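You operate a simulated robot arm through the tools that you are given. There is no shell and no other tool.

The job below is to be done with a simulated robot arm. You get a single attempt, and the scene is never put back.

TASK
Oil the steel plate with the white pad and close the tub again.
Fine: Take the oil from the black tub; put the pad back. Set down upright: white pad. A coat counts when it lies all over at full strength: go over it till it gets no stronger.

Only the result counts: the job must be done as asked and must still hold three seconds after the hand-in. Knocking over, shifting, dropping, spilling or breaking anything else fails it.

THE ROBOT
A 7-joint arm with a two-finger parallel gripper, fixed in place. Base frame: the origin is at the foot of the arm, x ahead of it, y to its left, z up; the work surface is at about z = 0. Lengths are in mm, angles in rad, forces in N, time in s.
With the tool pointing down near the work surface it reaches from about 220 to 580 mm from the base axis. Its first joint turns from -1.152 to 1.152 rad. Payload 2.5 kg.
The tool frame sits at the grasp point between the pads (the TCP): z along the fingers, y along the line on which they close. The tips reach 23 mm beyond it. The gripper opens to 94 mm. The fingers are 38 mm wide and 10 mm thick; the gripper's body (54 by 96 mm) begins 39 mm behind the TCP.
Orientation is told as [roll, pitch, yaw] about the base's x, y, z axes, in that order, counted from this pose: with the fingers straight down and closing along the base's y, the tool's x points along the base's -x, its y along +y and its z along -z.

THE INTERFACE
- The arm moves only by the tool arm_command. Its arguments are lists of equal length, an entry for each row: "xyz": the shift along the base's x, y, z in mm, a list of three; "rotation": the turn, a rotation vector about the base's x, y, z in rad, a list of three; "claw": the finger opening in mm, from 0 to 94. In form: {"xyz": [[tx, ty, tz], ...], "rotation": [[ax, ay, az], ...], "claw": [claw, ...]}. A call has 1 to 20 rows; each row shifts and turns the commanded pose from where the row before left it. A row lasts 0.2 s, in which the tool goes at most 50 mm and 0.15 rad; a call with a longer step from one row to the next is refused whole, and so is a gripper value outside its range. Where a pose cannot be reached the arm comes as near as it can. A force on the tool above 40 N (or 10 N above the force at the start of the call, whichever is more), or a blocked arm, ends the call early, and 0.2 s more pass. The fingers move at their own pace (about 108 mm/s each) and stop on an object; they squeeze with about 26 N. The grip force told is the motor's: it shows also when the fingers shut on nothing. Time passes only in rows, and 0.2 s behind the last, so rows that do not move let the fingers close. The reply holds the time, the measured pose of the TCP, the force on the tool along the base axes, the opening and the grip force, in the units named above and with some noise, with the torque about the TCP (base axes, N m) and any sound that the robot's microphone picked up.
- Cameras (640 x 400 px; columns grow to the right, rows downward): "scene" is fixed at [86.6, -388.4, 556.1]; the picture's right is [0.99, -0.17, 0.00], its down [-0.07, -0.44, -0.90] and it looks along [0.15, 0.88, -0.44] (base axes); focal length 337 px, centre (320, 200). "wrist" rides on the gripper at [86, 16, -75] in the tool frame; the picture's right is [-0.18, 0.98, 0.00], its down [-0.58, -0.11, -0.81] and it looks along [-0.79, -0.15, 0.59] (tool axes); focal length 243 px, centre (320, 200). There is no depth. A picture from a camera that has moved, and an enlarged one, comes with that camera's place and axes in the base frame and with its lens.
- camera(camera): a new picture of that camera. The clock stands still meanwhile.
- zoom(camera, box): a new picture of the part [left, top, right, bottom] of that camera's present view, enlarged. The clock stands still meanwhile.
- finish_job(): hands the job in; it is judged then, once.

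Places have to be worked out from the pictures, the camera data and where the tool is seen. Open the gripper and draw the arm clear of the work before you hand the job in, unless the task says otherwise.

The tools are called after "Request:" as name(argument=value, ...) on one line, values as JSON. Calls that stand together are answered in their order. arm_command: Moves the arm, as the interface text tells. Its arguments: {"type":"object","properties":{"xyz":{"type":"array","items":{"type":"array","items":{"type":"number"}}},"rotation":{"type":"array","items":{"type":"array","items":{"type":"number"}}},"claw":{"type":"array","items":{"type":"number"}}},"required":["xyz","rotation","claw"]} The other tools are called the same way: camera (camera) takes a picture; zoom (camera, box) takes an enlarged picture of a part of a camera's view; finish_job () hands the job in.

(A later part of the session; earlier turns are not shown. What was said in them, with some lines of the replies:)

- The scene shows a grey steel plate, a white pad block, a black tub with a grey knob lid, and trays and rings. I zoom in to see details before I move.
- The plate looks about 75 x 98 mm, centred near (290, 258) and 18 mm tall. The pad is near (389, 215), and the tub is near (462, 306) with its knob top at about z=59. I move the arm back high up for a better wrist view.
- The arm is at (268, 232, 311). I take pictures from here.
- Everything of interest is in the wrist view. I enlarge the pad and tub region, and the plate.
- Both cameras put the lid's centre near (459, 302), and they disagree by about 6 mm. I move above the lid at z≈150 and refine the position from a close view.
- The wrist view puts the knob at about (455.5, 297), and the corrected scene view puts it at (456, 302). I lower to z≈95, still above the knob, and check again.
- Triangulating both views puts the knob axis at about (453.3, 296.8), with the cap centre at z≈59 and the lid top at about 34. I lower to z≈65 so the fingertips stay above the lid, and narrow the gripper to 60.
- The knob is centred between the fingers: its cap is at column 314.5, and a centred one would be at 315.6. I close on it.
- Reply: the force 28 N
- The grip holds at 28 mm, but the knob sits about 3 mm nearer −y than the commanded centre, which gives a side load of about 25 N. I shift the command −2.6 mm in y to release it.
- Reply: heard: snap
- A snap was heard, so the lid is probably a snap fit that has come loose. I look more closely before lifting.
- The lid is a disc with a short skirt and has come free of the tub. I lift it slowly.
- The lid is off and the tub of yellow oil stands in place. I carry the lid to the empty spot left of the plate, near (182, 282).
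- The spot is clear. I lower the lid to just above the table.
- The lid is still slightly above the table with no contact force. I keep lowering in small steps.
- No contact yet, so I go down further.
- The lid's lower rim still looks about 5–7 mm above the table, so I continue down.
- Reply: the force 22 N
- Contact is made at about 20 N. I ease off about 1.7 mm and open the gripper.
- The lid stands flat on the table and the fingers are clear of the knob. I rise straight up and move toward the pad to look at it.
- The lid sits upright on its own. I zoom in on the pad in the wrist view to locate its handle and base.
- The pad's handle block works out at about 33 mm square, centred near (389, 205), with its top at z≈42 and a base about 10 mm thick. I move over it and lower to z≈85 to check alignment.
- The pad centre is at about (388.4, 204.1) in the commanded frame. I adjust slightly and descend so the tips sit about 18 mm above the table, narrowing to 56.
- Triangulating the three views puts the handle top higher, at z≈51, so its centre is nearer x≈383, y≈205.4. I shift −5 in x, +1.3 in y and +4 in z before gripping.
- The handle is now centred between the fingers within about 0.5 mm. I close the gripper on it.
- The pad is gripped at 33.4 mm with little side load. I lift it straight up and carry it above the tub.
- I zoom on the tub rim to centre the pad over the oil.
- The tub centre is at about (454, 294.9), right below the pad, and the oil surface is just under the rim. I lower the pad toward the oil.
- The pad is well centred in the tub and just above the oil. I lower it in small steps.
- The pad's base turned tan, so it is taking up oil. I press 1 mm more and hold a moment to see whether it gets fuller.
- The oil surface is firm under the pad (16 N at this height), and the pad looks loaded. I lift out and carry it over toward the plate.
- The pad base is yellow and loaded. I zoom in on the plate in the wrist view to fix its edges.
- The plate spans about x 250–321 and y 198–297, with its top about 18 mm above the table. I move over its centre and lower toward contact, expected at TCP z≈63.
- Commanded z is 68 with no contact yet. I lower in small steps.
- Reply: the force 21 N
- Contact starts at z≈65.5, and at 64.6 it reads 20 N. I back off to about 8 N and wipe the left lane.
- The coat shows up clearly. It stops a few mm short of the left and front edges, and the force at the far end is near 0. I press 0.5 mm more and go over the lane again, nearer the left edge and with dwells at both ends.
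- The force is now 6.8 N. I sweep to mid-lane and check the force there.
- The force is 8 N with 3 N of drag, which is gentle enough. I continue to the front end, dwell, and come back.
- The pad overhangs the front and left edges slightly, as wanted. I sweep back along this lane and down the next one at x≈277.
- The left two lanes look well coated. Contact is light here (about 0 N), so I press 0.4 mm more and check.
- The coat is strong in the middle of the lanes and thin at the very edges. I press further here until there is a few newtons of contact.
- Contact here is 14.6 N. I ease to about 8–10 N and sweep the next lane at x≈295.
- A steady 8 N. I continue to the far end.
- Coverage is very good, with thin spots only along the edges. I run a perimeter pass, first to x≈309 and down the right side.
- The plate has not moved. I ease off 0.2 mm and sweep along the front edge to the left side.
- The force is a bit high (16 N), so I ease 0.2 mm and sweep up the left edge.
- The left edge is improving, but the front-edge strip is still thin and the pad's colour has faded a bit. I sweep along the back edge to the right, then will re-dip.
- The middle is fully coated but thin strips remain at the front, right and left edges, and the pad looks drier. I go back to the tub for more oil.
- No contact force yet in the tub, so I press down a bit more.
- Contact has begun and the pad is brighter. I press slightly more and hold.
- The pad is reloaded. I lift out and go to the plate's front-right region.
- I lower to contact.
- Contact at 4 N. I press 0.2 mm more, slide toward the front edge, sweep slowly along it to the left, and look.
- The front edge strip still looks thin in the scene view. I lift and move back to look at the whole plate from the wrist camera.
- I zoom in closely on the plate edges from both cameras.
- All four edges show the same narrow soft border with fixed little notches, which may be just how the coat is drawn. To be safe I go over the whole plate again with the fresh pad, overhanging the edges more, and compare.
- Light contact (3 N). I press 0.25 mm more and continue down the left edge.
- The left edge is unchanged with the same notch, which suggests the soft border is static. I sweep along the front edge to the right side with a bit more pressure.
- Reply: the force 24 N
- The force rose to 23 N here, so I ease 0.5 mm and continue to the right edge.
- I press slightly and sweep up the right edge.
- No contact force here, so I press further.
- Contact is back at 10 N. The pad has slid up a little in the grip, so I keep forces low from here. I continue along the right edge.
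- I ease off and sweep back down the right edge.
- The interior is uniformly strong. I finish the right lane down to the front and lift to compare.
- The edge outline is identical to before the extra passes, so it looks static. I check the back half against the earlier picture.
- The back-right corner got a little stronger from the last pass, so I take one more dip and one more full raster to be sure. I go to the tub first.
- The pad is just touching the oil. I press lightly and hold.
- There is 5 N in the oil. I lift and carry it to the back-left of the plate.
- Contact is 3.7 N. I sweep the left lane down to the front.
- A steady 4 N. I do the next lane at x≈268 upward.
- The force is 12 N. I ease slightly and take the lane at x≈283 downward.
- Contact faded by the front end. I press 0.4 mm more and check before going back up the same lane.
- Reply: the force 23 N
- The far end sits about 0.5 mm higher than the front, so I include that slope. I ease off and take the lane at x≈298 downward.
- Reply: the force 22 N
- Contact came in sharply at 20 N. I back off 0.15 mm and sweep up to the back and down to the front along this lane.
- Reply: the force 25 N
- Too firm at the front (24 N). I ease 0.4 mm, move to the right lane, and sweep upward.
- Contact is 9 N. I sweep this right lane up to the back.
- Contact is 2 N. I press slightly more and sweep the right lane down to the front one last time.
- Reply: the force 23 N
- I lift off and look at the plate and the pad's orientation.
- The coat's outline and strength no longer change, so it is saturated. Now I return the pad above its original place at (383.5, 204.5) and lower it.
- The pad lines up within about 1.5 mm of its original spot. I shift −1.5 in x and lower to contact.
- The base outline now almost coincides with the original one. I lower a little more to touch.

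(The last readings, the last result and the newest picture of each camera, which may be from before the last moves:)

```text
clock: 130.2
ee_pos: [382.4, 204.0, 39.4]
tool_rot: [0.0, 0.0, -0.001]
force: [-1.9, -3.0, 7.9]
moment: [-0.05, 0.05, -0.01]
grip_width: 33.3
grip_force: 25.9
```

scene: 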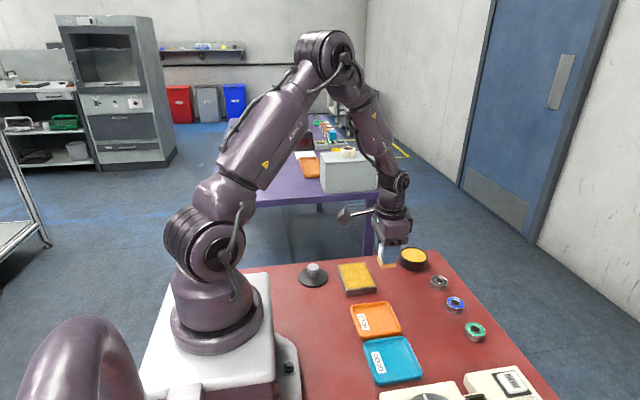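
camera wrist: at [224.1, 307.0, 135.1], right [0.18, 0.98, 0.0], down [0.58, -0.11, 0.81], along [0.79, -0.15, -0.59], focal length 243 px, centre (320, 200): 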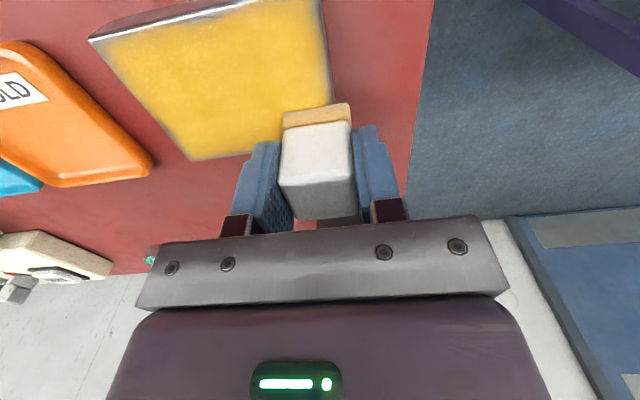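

Contact is 8 N, so I open the gripper gently.

Request:
arm_command(xyz=[[0, 0, 0.2], [0, 0, 0], [0, 0, 0], [0, 0, 0], [0, 0, 0]], rotation=[[0, 0, 0], [0, 0, 0], [0, 0, 0], [0, 0, 0], [0, 0, 0]], claw=[22, 36, 44, 58, 58])

Request:
zoom(camera="scene", box=[376, 260, 424, 300])

Request:
zoom(camera="wrist", box=[200, 75, 440, 225])

```text
clock: 131.4
ee_pos: [380.6, 206.2, 39.9]
tool_rot: [0.0, -0.001, 0.0]
force: [-0.2, -0.8, 0.3]
moment: [0.0, 0.02, 0.01]
grip_width: 57.9
grip_force: 0.0
```

```text
10.00 times, centred on (400, 280) of scene
camera zoom: at [86.6, -388.4, 556.1], right [0.99, -0.17, 0.0], down [-0.07, -0.44, -0.9], along [0.15, 0.88, -0.44], focal length 3369 px, centre (-480, -600)
```

zoom: 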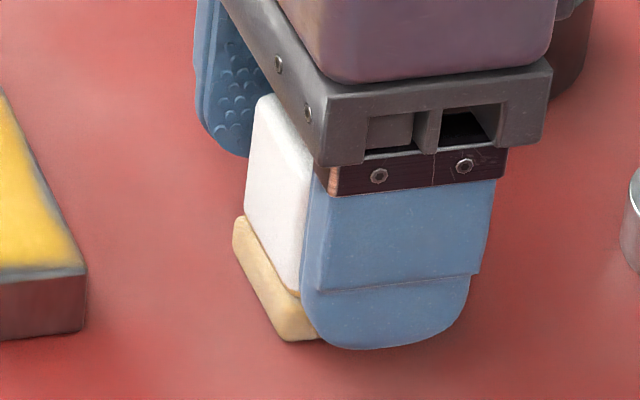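

```text
2.67 times, centred on (320, 150) of wrist
camera zoom: at [294.6, 223.0, 114.1], right [0.18, 0.98, 0.0], down [0.58, -0.11, 0.81], along [0.79, -0.15, -0.59], focal length 647 px, centre (320, 333)
```

zoom: 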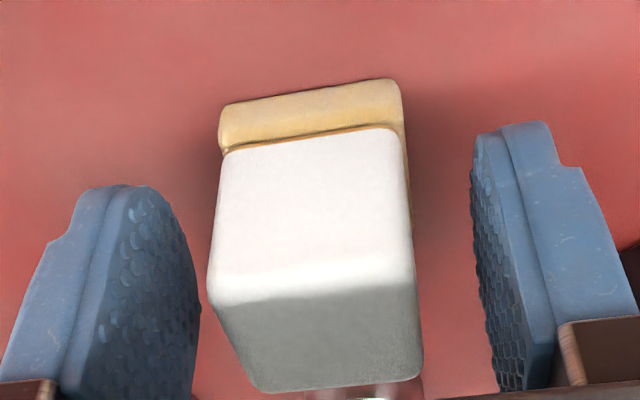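

The pad stands upright in its place. I rise clear and move over the lid.

Request:
arm_command(xyz=[[0, 0, 10], [0, 0, 25], [0, 0, 40], [0, 0, 26.5], [-20, 8, 0], [-36, 14, 0], [-36, 14, 0], [-36, 14, 0], [-36, 14, 0], [-36.5, 12.3, 0], [0, 0, -30], [0, 0, -25], [0, 0, 0]], rotation=[[0, 0, 0], [0, 0, 0], [0, 0, 0], [0, 0, 0], [0, 0, 0], [0, 0, 0], [0, 0, 0], [0, 0, 0], [0, 0, 0], [0, 0, 0], [0, 0, 0], [0, 0, 0], [0, 0, 0]], claw=[62, 70, 80, 80, 80, 80, 80, 80, 80, 80, 80, 80, 80])

Request:
camera(camera="wrist")

Request:
zoom(camera="scene", box=[250, 200, 490, 350])

```text
clock: 134.2
ee_pos: [180.0, 282.1, 86.5]
tool_rot: [0.0, 0.001, 0.0]
force: [0.6, 0.8, -0.5]
moment: [0.01, 0.01, 0.01]
grip_width: 79.9
grip_force: 0.1
```

```text
taken
camera wrist: at [92.7, 300.1, 160.6], right [0.18, 0.98, 0.0], down [0.58, -0.11, 0.81], along [0.79, -0.15, -0.59], focal length 243 px, centre (320, 200)
```

wrist: 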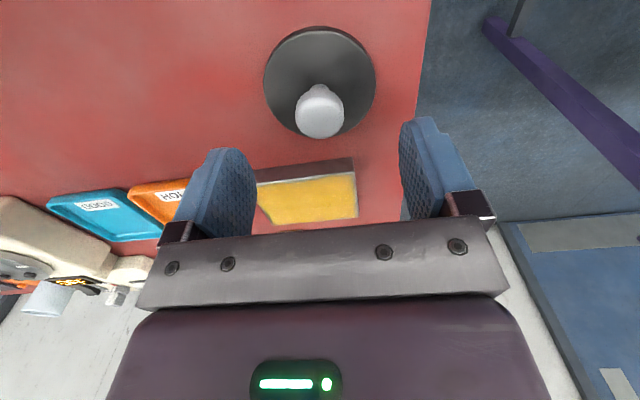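

```text
2.67 times, centred on (370, 275) of scene
camera zoom: at [86.6, -388.4, 556.1], right [0.99, -0.17, 0.0], down [-0.07, -0.44, -0.9], along [0.15, 0.88, -0.44], focal length 898 px, centre (187, 0)
```

zoom: 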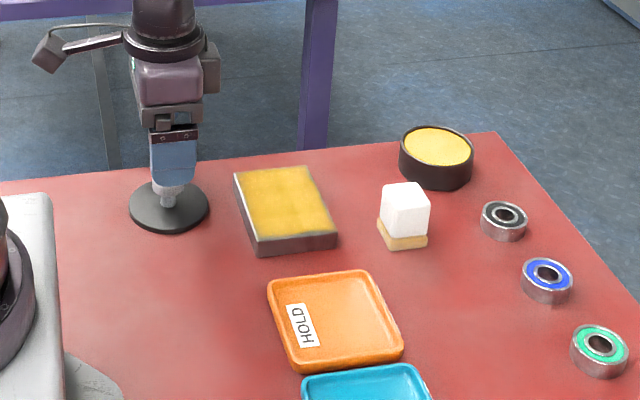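

The knob is centred below the open fingers. I descend to the same grasp height as before and close on it.

Request:
arm_command(xyz=[[0, 0, -20], [0, 0, -18], [0, 0, -10.9], [0, 0, 0], [0, 0, 0], [0, 0, 0], [0, 0, 0], [0, 0, 0]], rotation=[[0, 0, 0], [0, 0, 0], [0, 0, 0], [0, 0, 0], [0, 0, 0], [0, 0, 0], [0, 0, 0], [0, 0, 0]], claw=[80, 70, 60, 45, 34, 20, 20, 20])

Request:
zoom(camera="wrist", box=[200, 50, 440, 200])

```text
clock: 136.0
ee_pos: [181.0, 282.0, 36.5]
tool_rot: [0.0, 0.0, 0.0]
force: [-0.1, 0.2, -0.4]
moment: [-0.01, -0.01, 0.01]
grip_width: 28.1
grip_force: 25.9
```

```text
2.67 times, centred on (320, 125) of wrist
camera zoom: at [93.3, 300.1, 111.6], right [0.18, 0.98, 0.0], down [0.58, -0.11, 0.81], along [0.79, -0.15, -0.59], focal length 647 px, centre (320, 400)
```

zoom: 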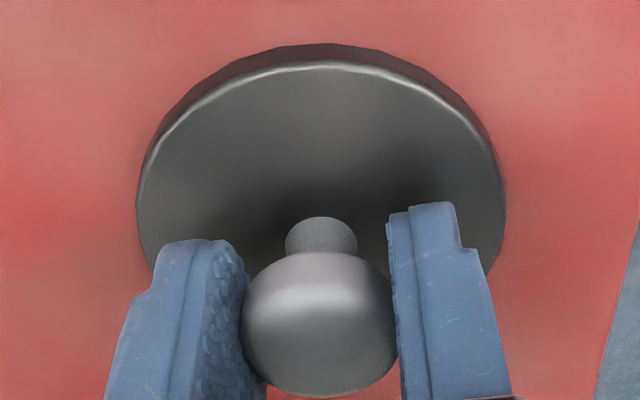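

The lid is gripped with no side load. I lift it and carry it back above the tub.

Request:
arm_command(xyz=[[0, 0, 4], [0, 0, 15], [0, 0, 30], [0, 0, 40], [0, 0, 10], [20, 1, 0], [36, 2, 0], [36, 2, 0], [36, 2, 0], [36, 2, 0], [36, 2, 0], [36, 2, 0], [36, 1, 0], [0, 0, 0]], rotation=[[0, 0, 0], [0, 0, 0], [0, 0, 0], [0, 0, 0], [0, 0, 0], [0, 0, 0], [0, 0, 0], [0, 0, 0], [0, 0, 0], [0, 0, 0], [0, 0, 0], [0, 0, 0], [0, 0, 0], [0, 0, 0]], claw=[20, 20, 20, 20, 20, 20, 20, 20, 20, 20, 20, 20, 20, 20])

Request:
zoom(camera="scene", box=[320, 180, 480, 280])

Request:
camera(camera="wrist")

```text
clock: 139.0
ee_pos: [452.7, 296.6, 136.5]
tool_rot: [-0.001, 0.0, -0.001]
force: [0.2, 0.1, -0.3]
moment: [0.01, 0.0, 0.0]
grip_width: 28.4
grip_force: 26.0
```

```text
4.00 times, centred on (400, 230) of scene
camera zoom: at [86.6, -388.4, 556.1], right [0.99, -0.17, 0.0], down [-0.07, -0.44, -0.9], along [0.15, 0.88, -0.44], focal length 1348 px, centre (0, 80)
```

zoom: 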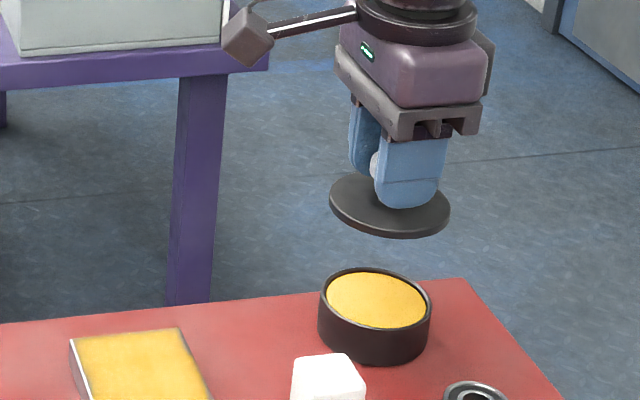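

```text
taken
camera wrist: at [366.2, 313.4, 211.5], right [0.18, 0.98, 0.0], down [0.58, -0.11, 0.81], along [0.79, -0.15, -0.59], focal length 243 px, centre (320, 200)
```

wrist: 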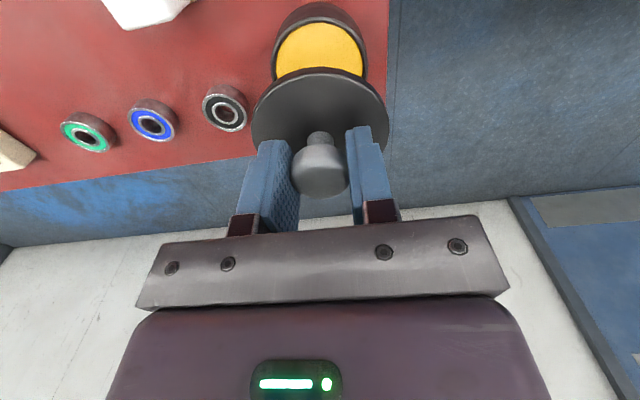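

The lid hangs exactly as it did just after removal and the tub has not moved. I lower it toward the rim.

Request:
arm_command(xyz=[[0, 0, -20], [0, 0, -20], [0, 0, -15], [0, 0, -7], [0, 0, 0]], rotation=[[0, 0, 0], [0, 0, 0], [0, 0, 0], [0, 0, 0], [0, 0, 0]], claw=[20, 20, 20, 20, 20])

Request:
zoom(camera="scene", box=[384, 230, 448, 270])

Request:
zoom(camera="wrist", box=[220, 20, 420, 145])

```text
clock: 140.2
ee_pos: [452.1, 295.2, 73.8]
tool_rot: [-0.002, 0.001, 0.001]
force: [1.2, 0.3, -0.9]
moment: [-0.01, 0.02, 0.0]
grip_width: 28.0
grip_force: 25.4
```

```text
10.00 times, centred on (416, 250) of scene
camera zoom: at [86.6, -388.4, 556.1], right [0.99, -0.17, 0.0], down [-0.07, -0.44, -0.9], along [0.15, 0.88, -0.44], focal length 3369 px, centre (-640, -300)
```

zoom: 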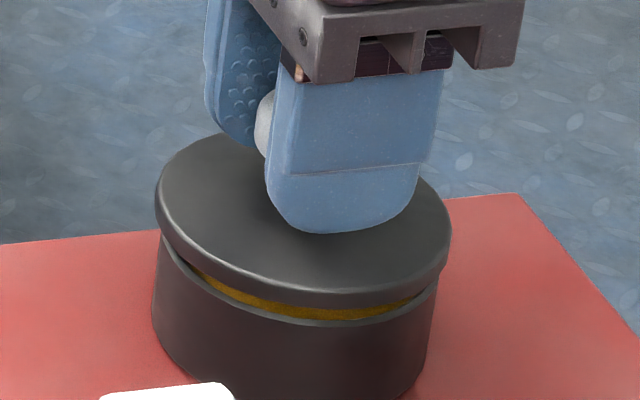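

```text
3.20 times, centred on (320, 82) of wrist
camera zoom: at [365.6, 312.6, 148.4], right [0.18, 0.98, 0.0], down [0.58, -0.11, 0.81], along [0.79, -0.15, -0.59], focal length 776 px, centre (320, 576)
```

zoom: 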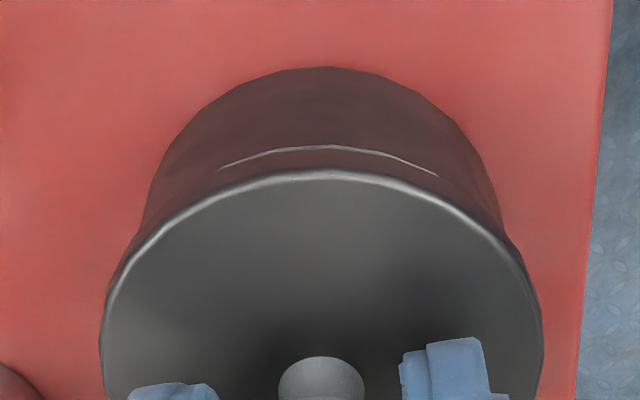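

The lid is aligned about 4–6 mm above the rim. I lower in small steps, listening for the snap.

Request:
arm_command(xyz=[[0, 0, -2], [0, 0, -2], [0, 0, 0]], rotation=[[0, 0, 0], [0, 0, 0], [0, 0, 0]], claw=[20, 20, 20])

```text
clock: 141.0
ee_pos: [452.7, 295.8, 70.9]
tool_rot: [0.0, -0.002, 0.0]
force: [1.0, -0.4, -1.3]
moment: [-0.01, 0.01, -0.01]
grip_width: 28.2
grip_force: 26.1
```

Request:
arm_command(xyz=[[0, 0, -1], [0, 0, -1], [0, 0, 0]], rotation=[[0, 0, 0], [0, 0, 0], [0, 0, 0]], claw=[20, 20, 20])

```text
clock: 141.8
ee_pos: [453.2, 295.6, 67.1]
tool_rot: [0.0, -0.003, 0.0]
force: [0.4, 0.5, 0.0]
moment: [0.04, 0.01, -0.01]
grip_width: 28.3
grip_force: 26.4
```

Request:
arm_command(xyz=[[0, 0, -0.7], [0, 0, -0.7], [0, 0, 0]], rotation=[[0, 0, 0], [0, 0, 0], [0, 0, 0]], claw=[20, 20, 20])

Request:
zoom(camera="scene", box=[384, 230, 448, 270])

```text
clock: 142.6
ee_pos: [453.0, 296.4, 66.7]
tool_rot: [-0.001, -0.001, 0.0]
force: [0.1, -0.5, -1.6]
moment: [-0.01, -0.01, -0.01]
grip_width: 28.3
grip_force: 25.8
```

```text
10.00 times, centred on (416, 250) of scene
camera zoom: at [86.6, -388.4, 556.1], right [0.99, -0.17, 0.0], down [-0.07, -0.44, -0.9], along [0.15, 0.88, -0.44], focal length 3369 px, centre (-640, -300)
```

zoom: 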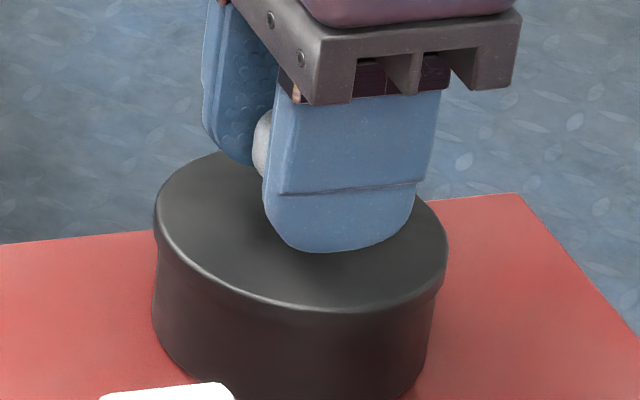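

The lid is level with the rim but there is no force yet. I keep pressing in small steps.

Request:
arm_command(xyz=[[0, 0, -0.6], [0, 0, 0]], rotation=[[0, 0, 0], [0, 0, 0]], claw=[20, 20])

```text
clock: 143.2
ee_pos: [453.2, 294.9, 66.4]
tool_rot: [-0.002, 0.0, 0.0]
force: [-4.1, -7.9, 12.1]
moment: [-0.09, 0.05, 0.0]
grip_width: 28.4
grip_force: 26.2
heard: snap
```

A snap was heard, so the lid has closed. I press slightly more to make sure it is fully seated.

Request:
arm_command(xyz=[[0, 0, -0.5], [0, 0, 0]], rotation=[[0, 0, 0], [0, 0, 0]], claw=[20, 20])

Request:
zoom(camera="scene", box=[384, 230, 448, 270])

```text
clock: 143.8
ee_pos: [452.4, 294.8, 67.6]
tool_rot: [-0.003, -0.001, -0.003]
force: [-12.9, -18.8, 28.4]
moment: [-0.32, 0.15, -0.07]
grip_width: 28.2
grip_force: 26.2
```

```text
10.00 times, centred on (416, 250) of scene
camera zoom: at [86.4, -388.5, 556.0], right [0.99, -0.17, 0.0], down [-0.07, -0.44, -0.9], along [0.15, 0.88, -0.44], focal length 3369 px, centre (-640, -300)
```

zoom: 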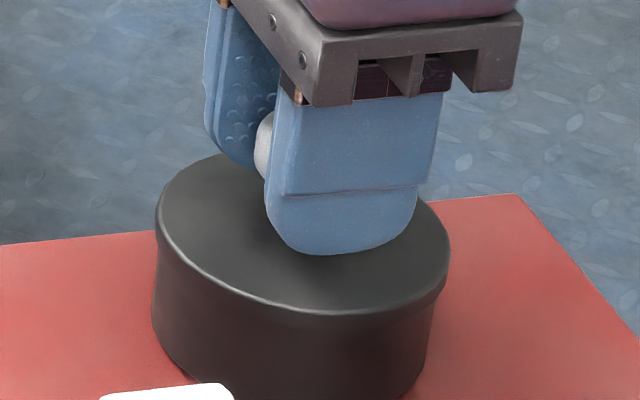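

The lid is seated with 28 N on it. I ease up 0.7 mm to reduce the load.

Request:
arm_command(xyz=[[0, 0, 0.7], [0, 0, 0]], rotation=[[0, 0, 0], [0, 0, 0]], claw=[20, 20])

```text
clock: 144.4
ee_pos: [455.2, 295.3, 66.5]
tool_rot: [-0.002, -0.001, -0.001]
force: [-5.6, -18.0, 22.4]
moment: [-0.25, 0.05, -0.03]
grip_width: 27.9
grip_force: 26.2
```

The remaining side load is held statically and the tub has not shifted. I open the fingers so it relaxes.

Request:
arm_command(xyz=[[0, 0, 0], [0, 0, 0], [0, 0, 0], [0, 0, 0]], rotation=[[0, 0, 0], [0, 0, 0], [0, 0, 0], [0, 0, 0]], claw=[34, 45, 60, 60])

Request:
zoom(camera="scene", box=[384, 230, 448, 270])

Request:
camera(camera="wrist")

```text
clock: 145.4
ee_pos: [453.8, 296.2, 66.2]
tool_rot: [0.001, -0.002, 0.0]
force: [0.1, 0.1, 0.2]
moment: [-0.03, 0.0, 0.01]
grip_width: 60.0
grip_force: 0.0
```

```text
10.00 times, centred on (416, 250) of scene
camera zoom: at [86.6, -388.4, 556.1], right [0.99, -0.17, 0.0], down [-0.07, -0.44, -0.9], along [0.15, 0.88, -0.44], focal length 3369 px, centre (-640, -300)
```

zoom: 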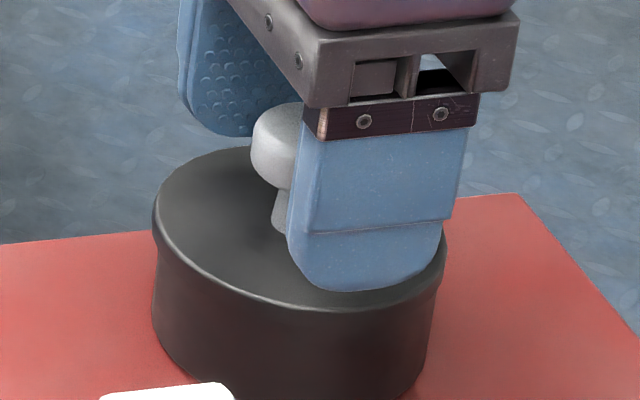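

```text
taken
camera wrist: at [365.9, 313.6, 141.0], right [0.18, 0.98, 0.0], down [0.58, -0.11, 0.81], along [0.79, -0.15, -0.59], focal length 243 px, centre (320, 200)
```

wrist: 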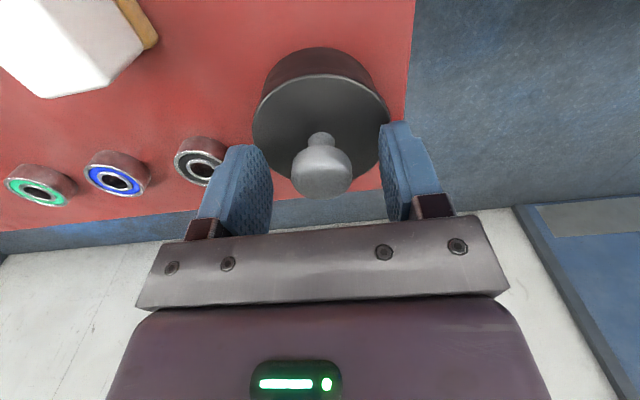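

The gripper is free of the knob and the lid sits on the tub. I rise straight up and draw the arm clear.

Request:
arm_command(xyz=[[0, 0, 8], [0, 0, 20], [0, 0, 35], [0, 0, 40], [-10, -20, 40], [-15, -35, 25], [-15, -35, 20], [-10, -30, 15], [-10, -25, 10], [0, 0, 0]], rotation=[[0, 0, 0], [0, 0, 0], [0, 0, 0], [0, 0, 0], [0, 0, 0], [0, 0, 0], [0, 0, 0], [0, 0, 0], [0, 0, 0], [0, 0, 0]], claw=[70, 80, 94, 94, 94, 94, 94, 94, 94, 94])

Request:
zoom(camera="scene", box=[320, 220, 480, 320])

Request:
camera(camera="scene")

Request:
zoom(camera="scene", box=[384, 230, 448, 270])

```text
clock: 147.6
ee_pos: [392.0, 151.5, 279.2]
tool_rot: [0.0, -0.001, -0.001]
force: [0.6, -0.3, -0.3]
moment: [-0.01, 0.0, -0.02]
grip_width: 93.8
grip_force: 0.0
```

```text
4.00 times, centred on (400, 270) of scene
camera zoom: at [86.6, -388.4, 556.1], right [0.99, -0.17, 0.0], down [-0.07, -0.44, -0.9], along [0.15, 0.88, -0.44], focal length 1348 px, centre (0, -80)
```

zoom: 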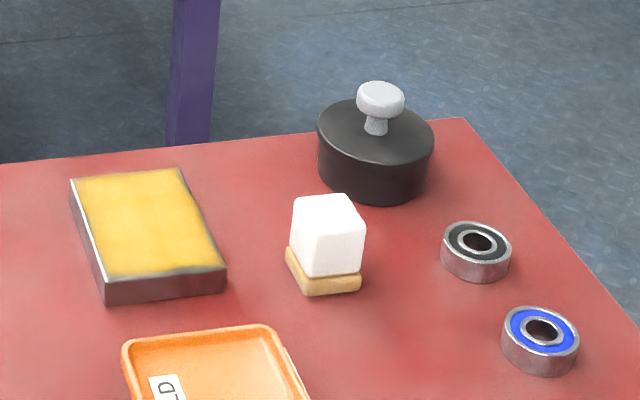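

```text
taken
```

scene: 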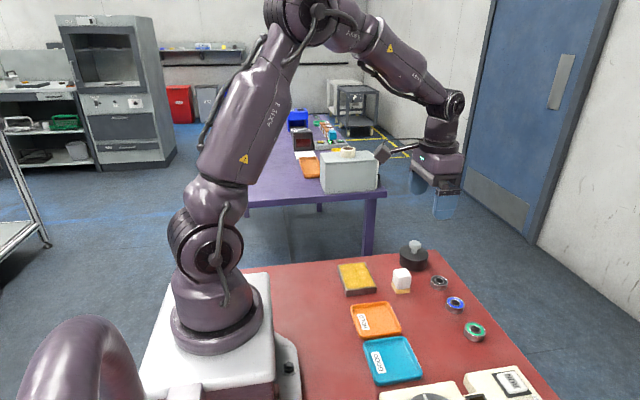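

```text
10.00 times, centred on (416, 250) of scene
camera zoom: at [86.6, -388.4, 556.1], right [0.99, -0.17, 0.0], down [-0.07, -0.44, -0.9], along [0.15, 0.88, -0.44], focal length 3369 px, centre (-640, -300)
```

zoom: 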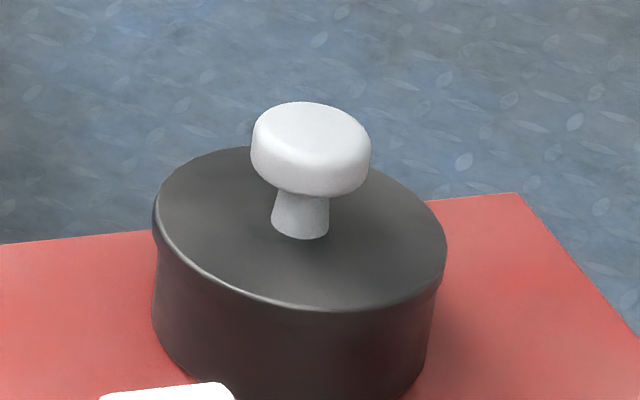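

The lid height matches the start view, and the plate, pad and other items are in place. I take one last look at the coat from above with the wrist camera before handing in.

Request:
arm_command(xyz=[[-35, 15, 0], [-35, 15, 0], [-35, 15, 0], [-35, 15, 0], [-35, 15, 0], [-15, 10, 0], [0, 0, 0]], rotation=[[0, 0, 0], [0, 0, 0], [0, 0, 0], [0, 0, 0], [0, 0, 0], [0, 0, 0], [0, 0, 0]], claw=[94, 94, 94, 94, 94, 94, 94])

Request:
camera(camera="wrist")

Request:
zoom(camera="wrist", box=[240, 0, 400, 100])

```text
clock: 149.2
ee_pos: [199.5, 236.7, 281.6]
tool_rot: [-0.001, -0.001, -0.001]
force: [-0.1, 0.3, 0.1]
moment: [-0.02, -0.04, 0.0]
grip_width: 94.0
grip_force: 0.0
```

```text
taken
camera wrist: at [113.7, 254.9, 355.8], right [0.18, 0.98, 0.0], down [0.58, -0.11, 0.81], along [0.79, -0.15, -0.59], focal length 243 px, centre (320, 200)
```

wrist: 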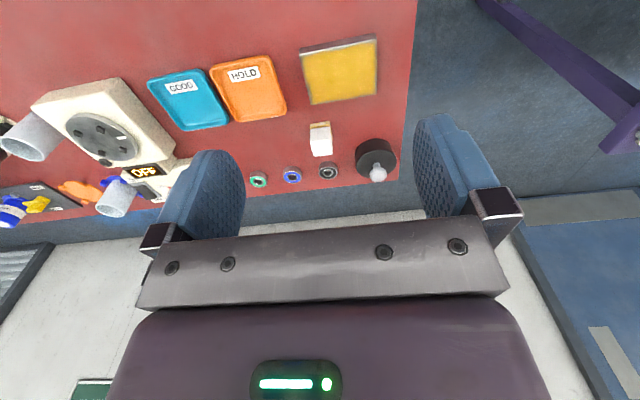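

```text
4.00 times, centred on (320, 50) of wrist
camera zoom: at [113.7, 254.9, 355.8], right [0.18, 0.98, 0.0], down [0.58, -0.11, 0.81], along [0.79, -0.15, -0.59], focal length 970 px, centre (320, 800)
```

zoom: 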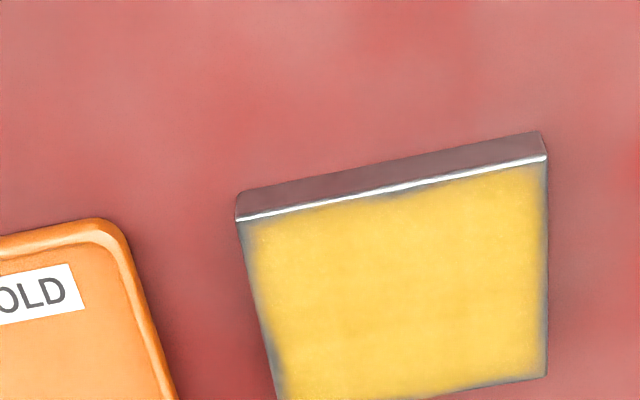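

The coat is even over the whole face, with the same narrow drawn border on every side. The tub is closed, the pad stands upright in its place, and the open gripper is clear of the work. I hand the job in.

Request:
finish_job()

```text
The job is handed in.
```

The steel plate is oiled with oil from the black tub, the tub is closed again, and the white pad is back upright in its place. I've handed the job in; no verdict came back.

- **Coat:** I dipped the pad three times and went over the plate until more passes made no difference. The coat is even across the face. A soft strip about 2–4 mm wide runs along all four edges. It stayed the same even with the pad well over the edge, so I took it as the way the coat is drawn, but I can't rule out a thin edge.
- **Tub lid:** it snapped shut, and its height matches the start picture.
- **Pad:** it slid up a few millimetres in the gripper while wiping. I set it down within about 2 mm of its original spot.
- **Everything else:** the tub may have moved by about 1 mm when I first gripped the lid. Nothing else appears to have shifted or spilled.
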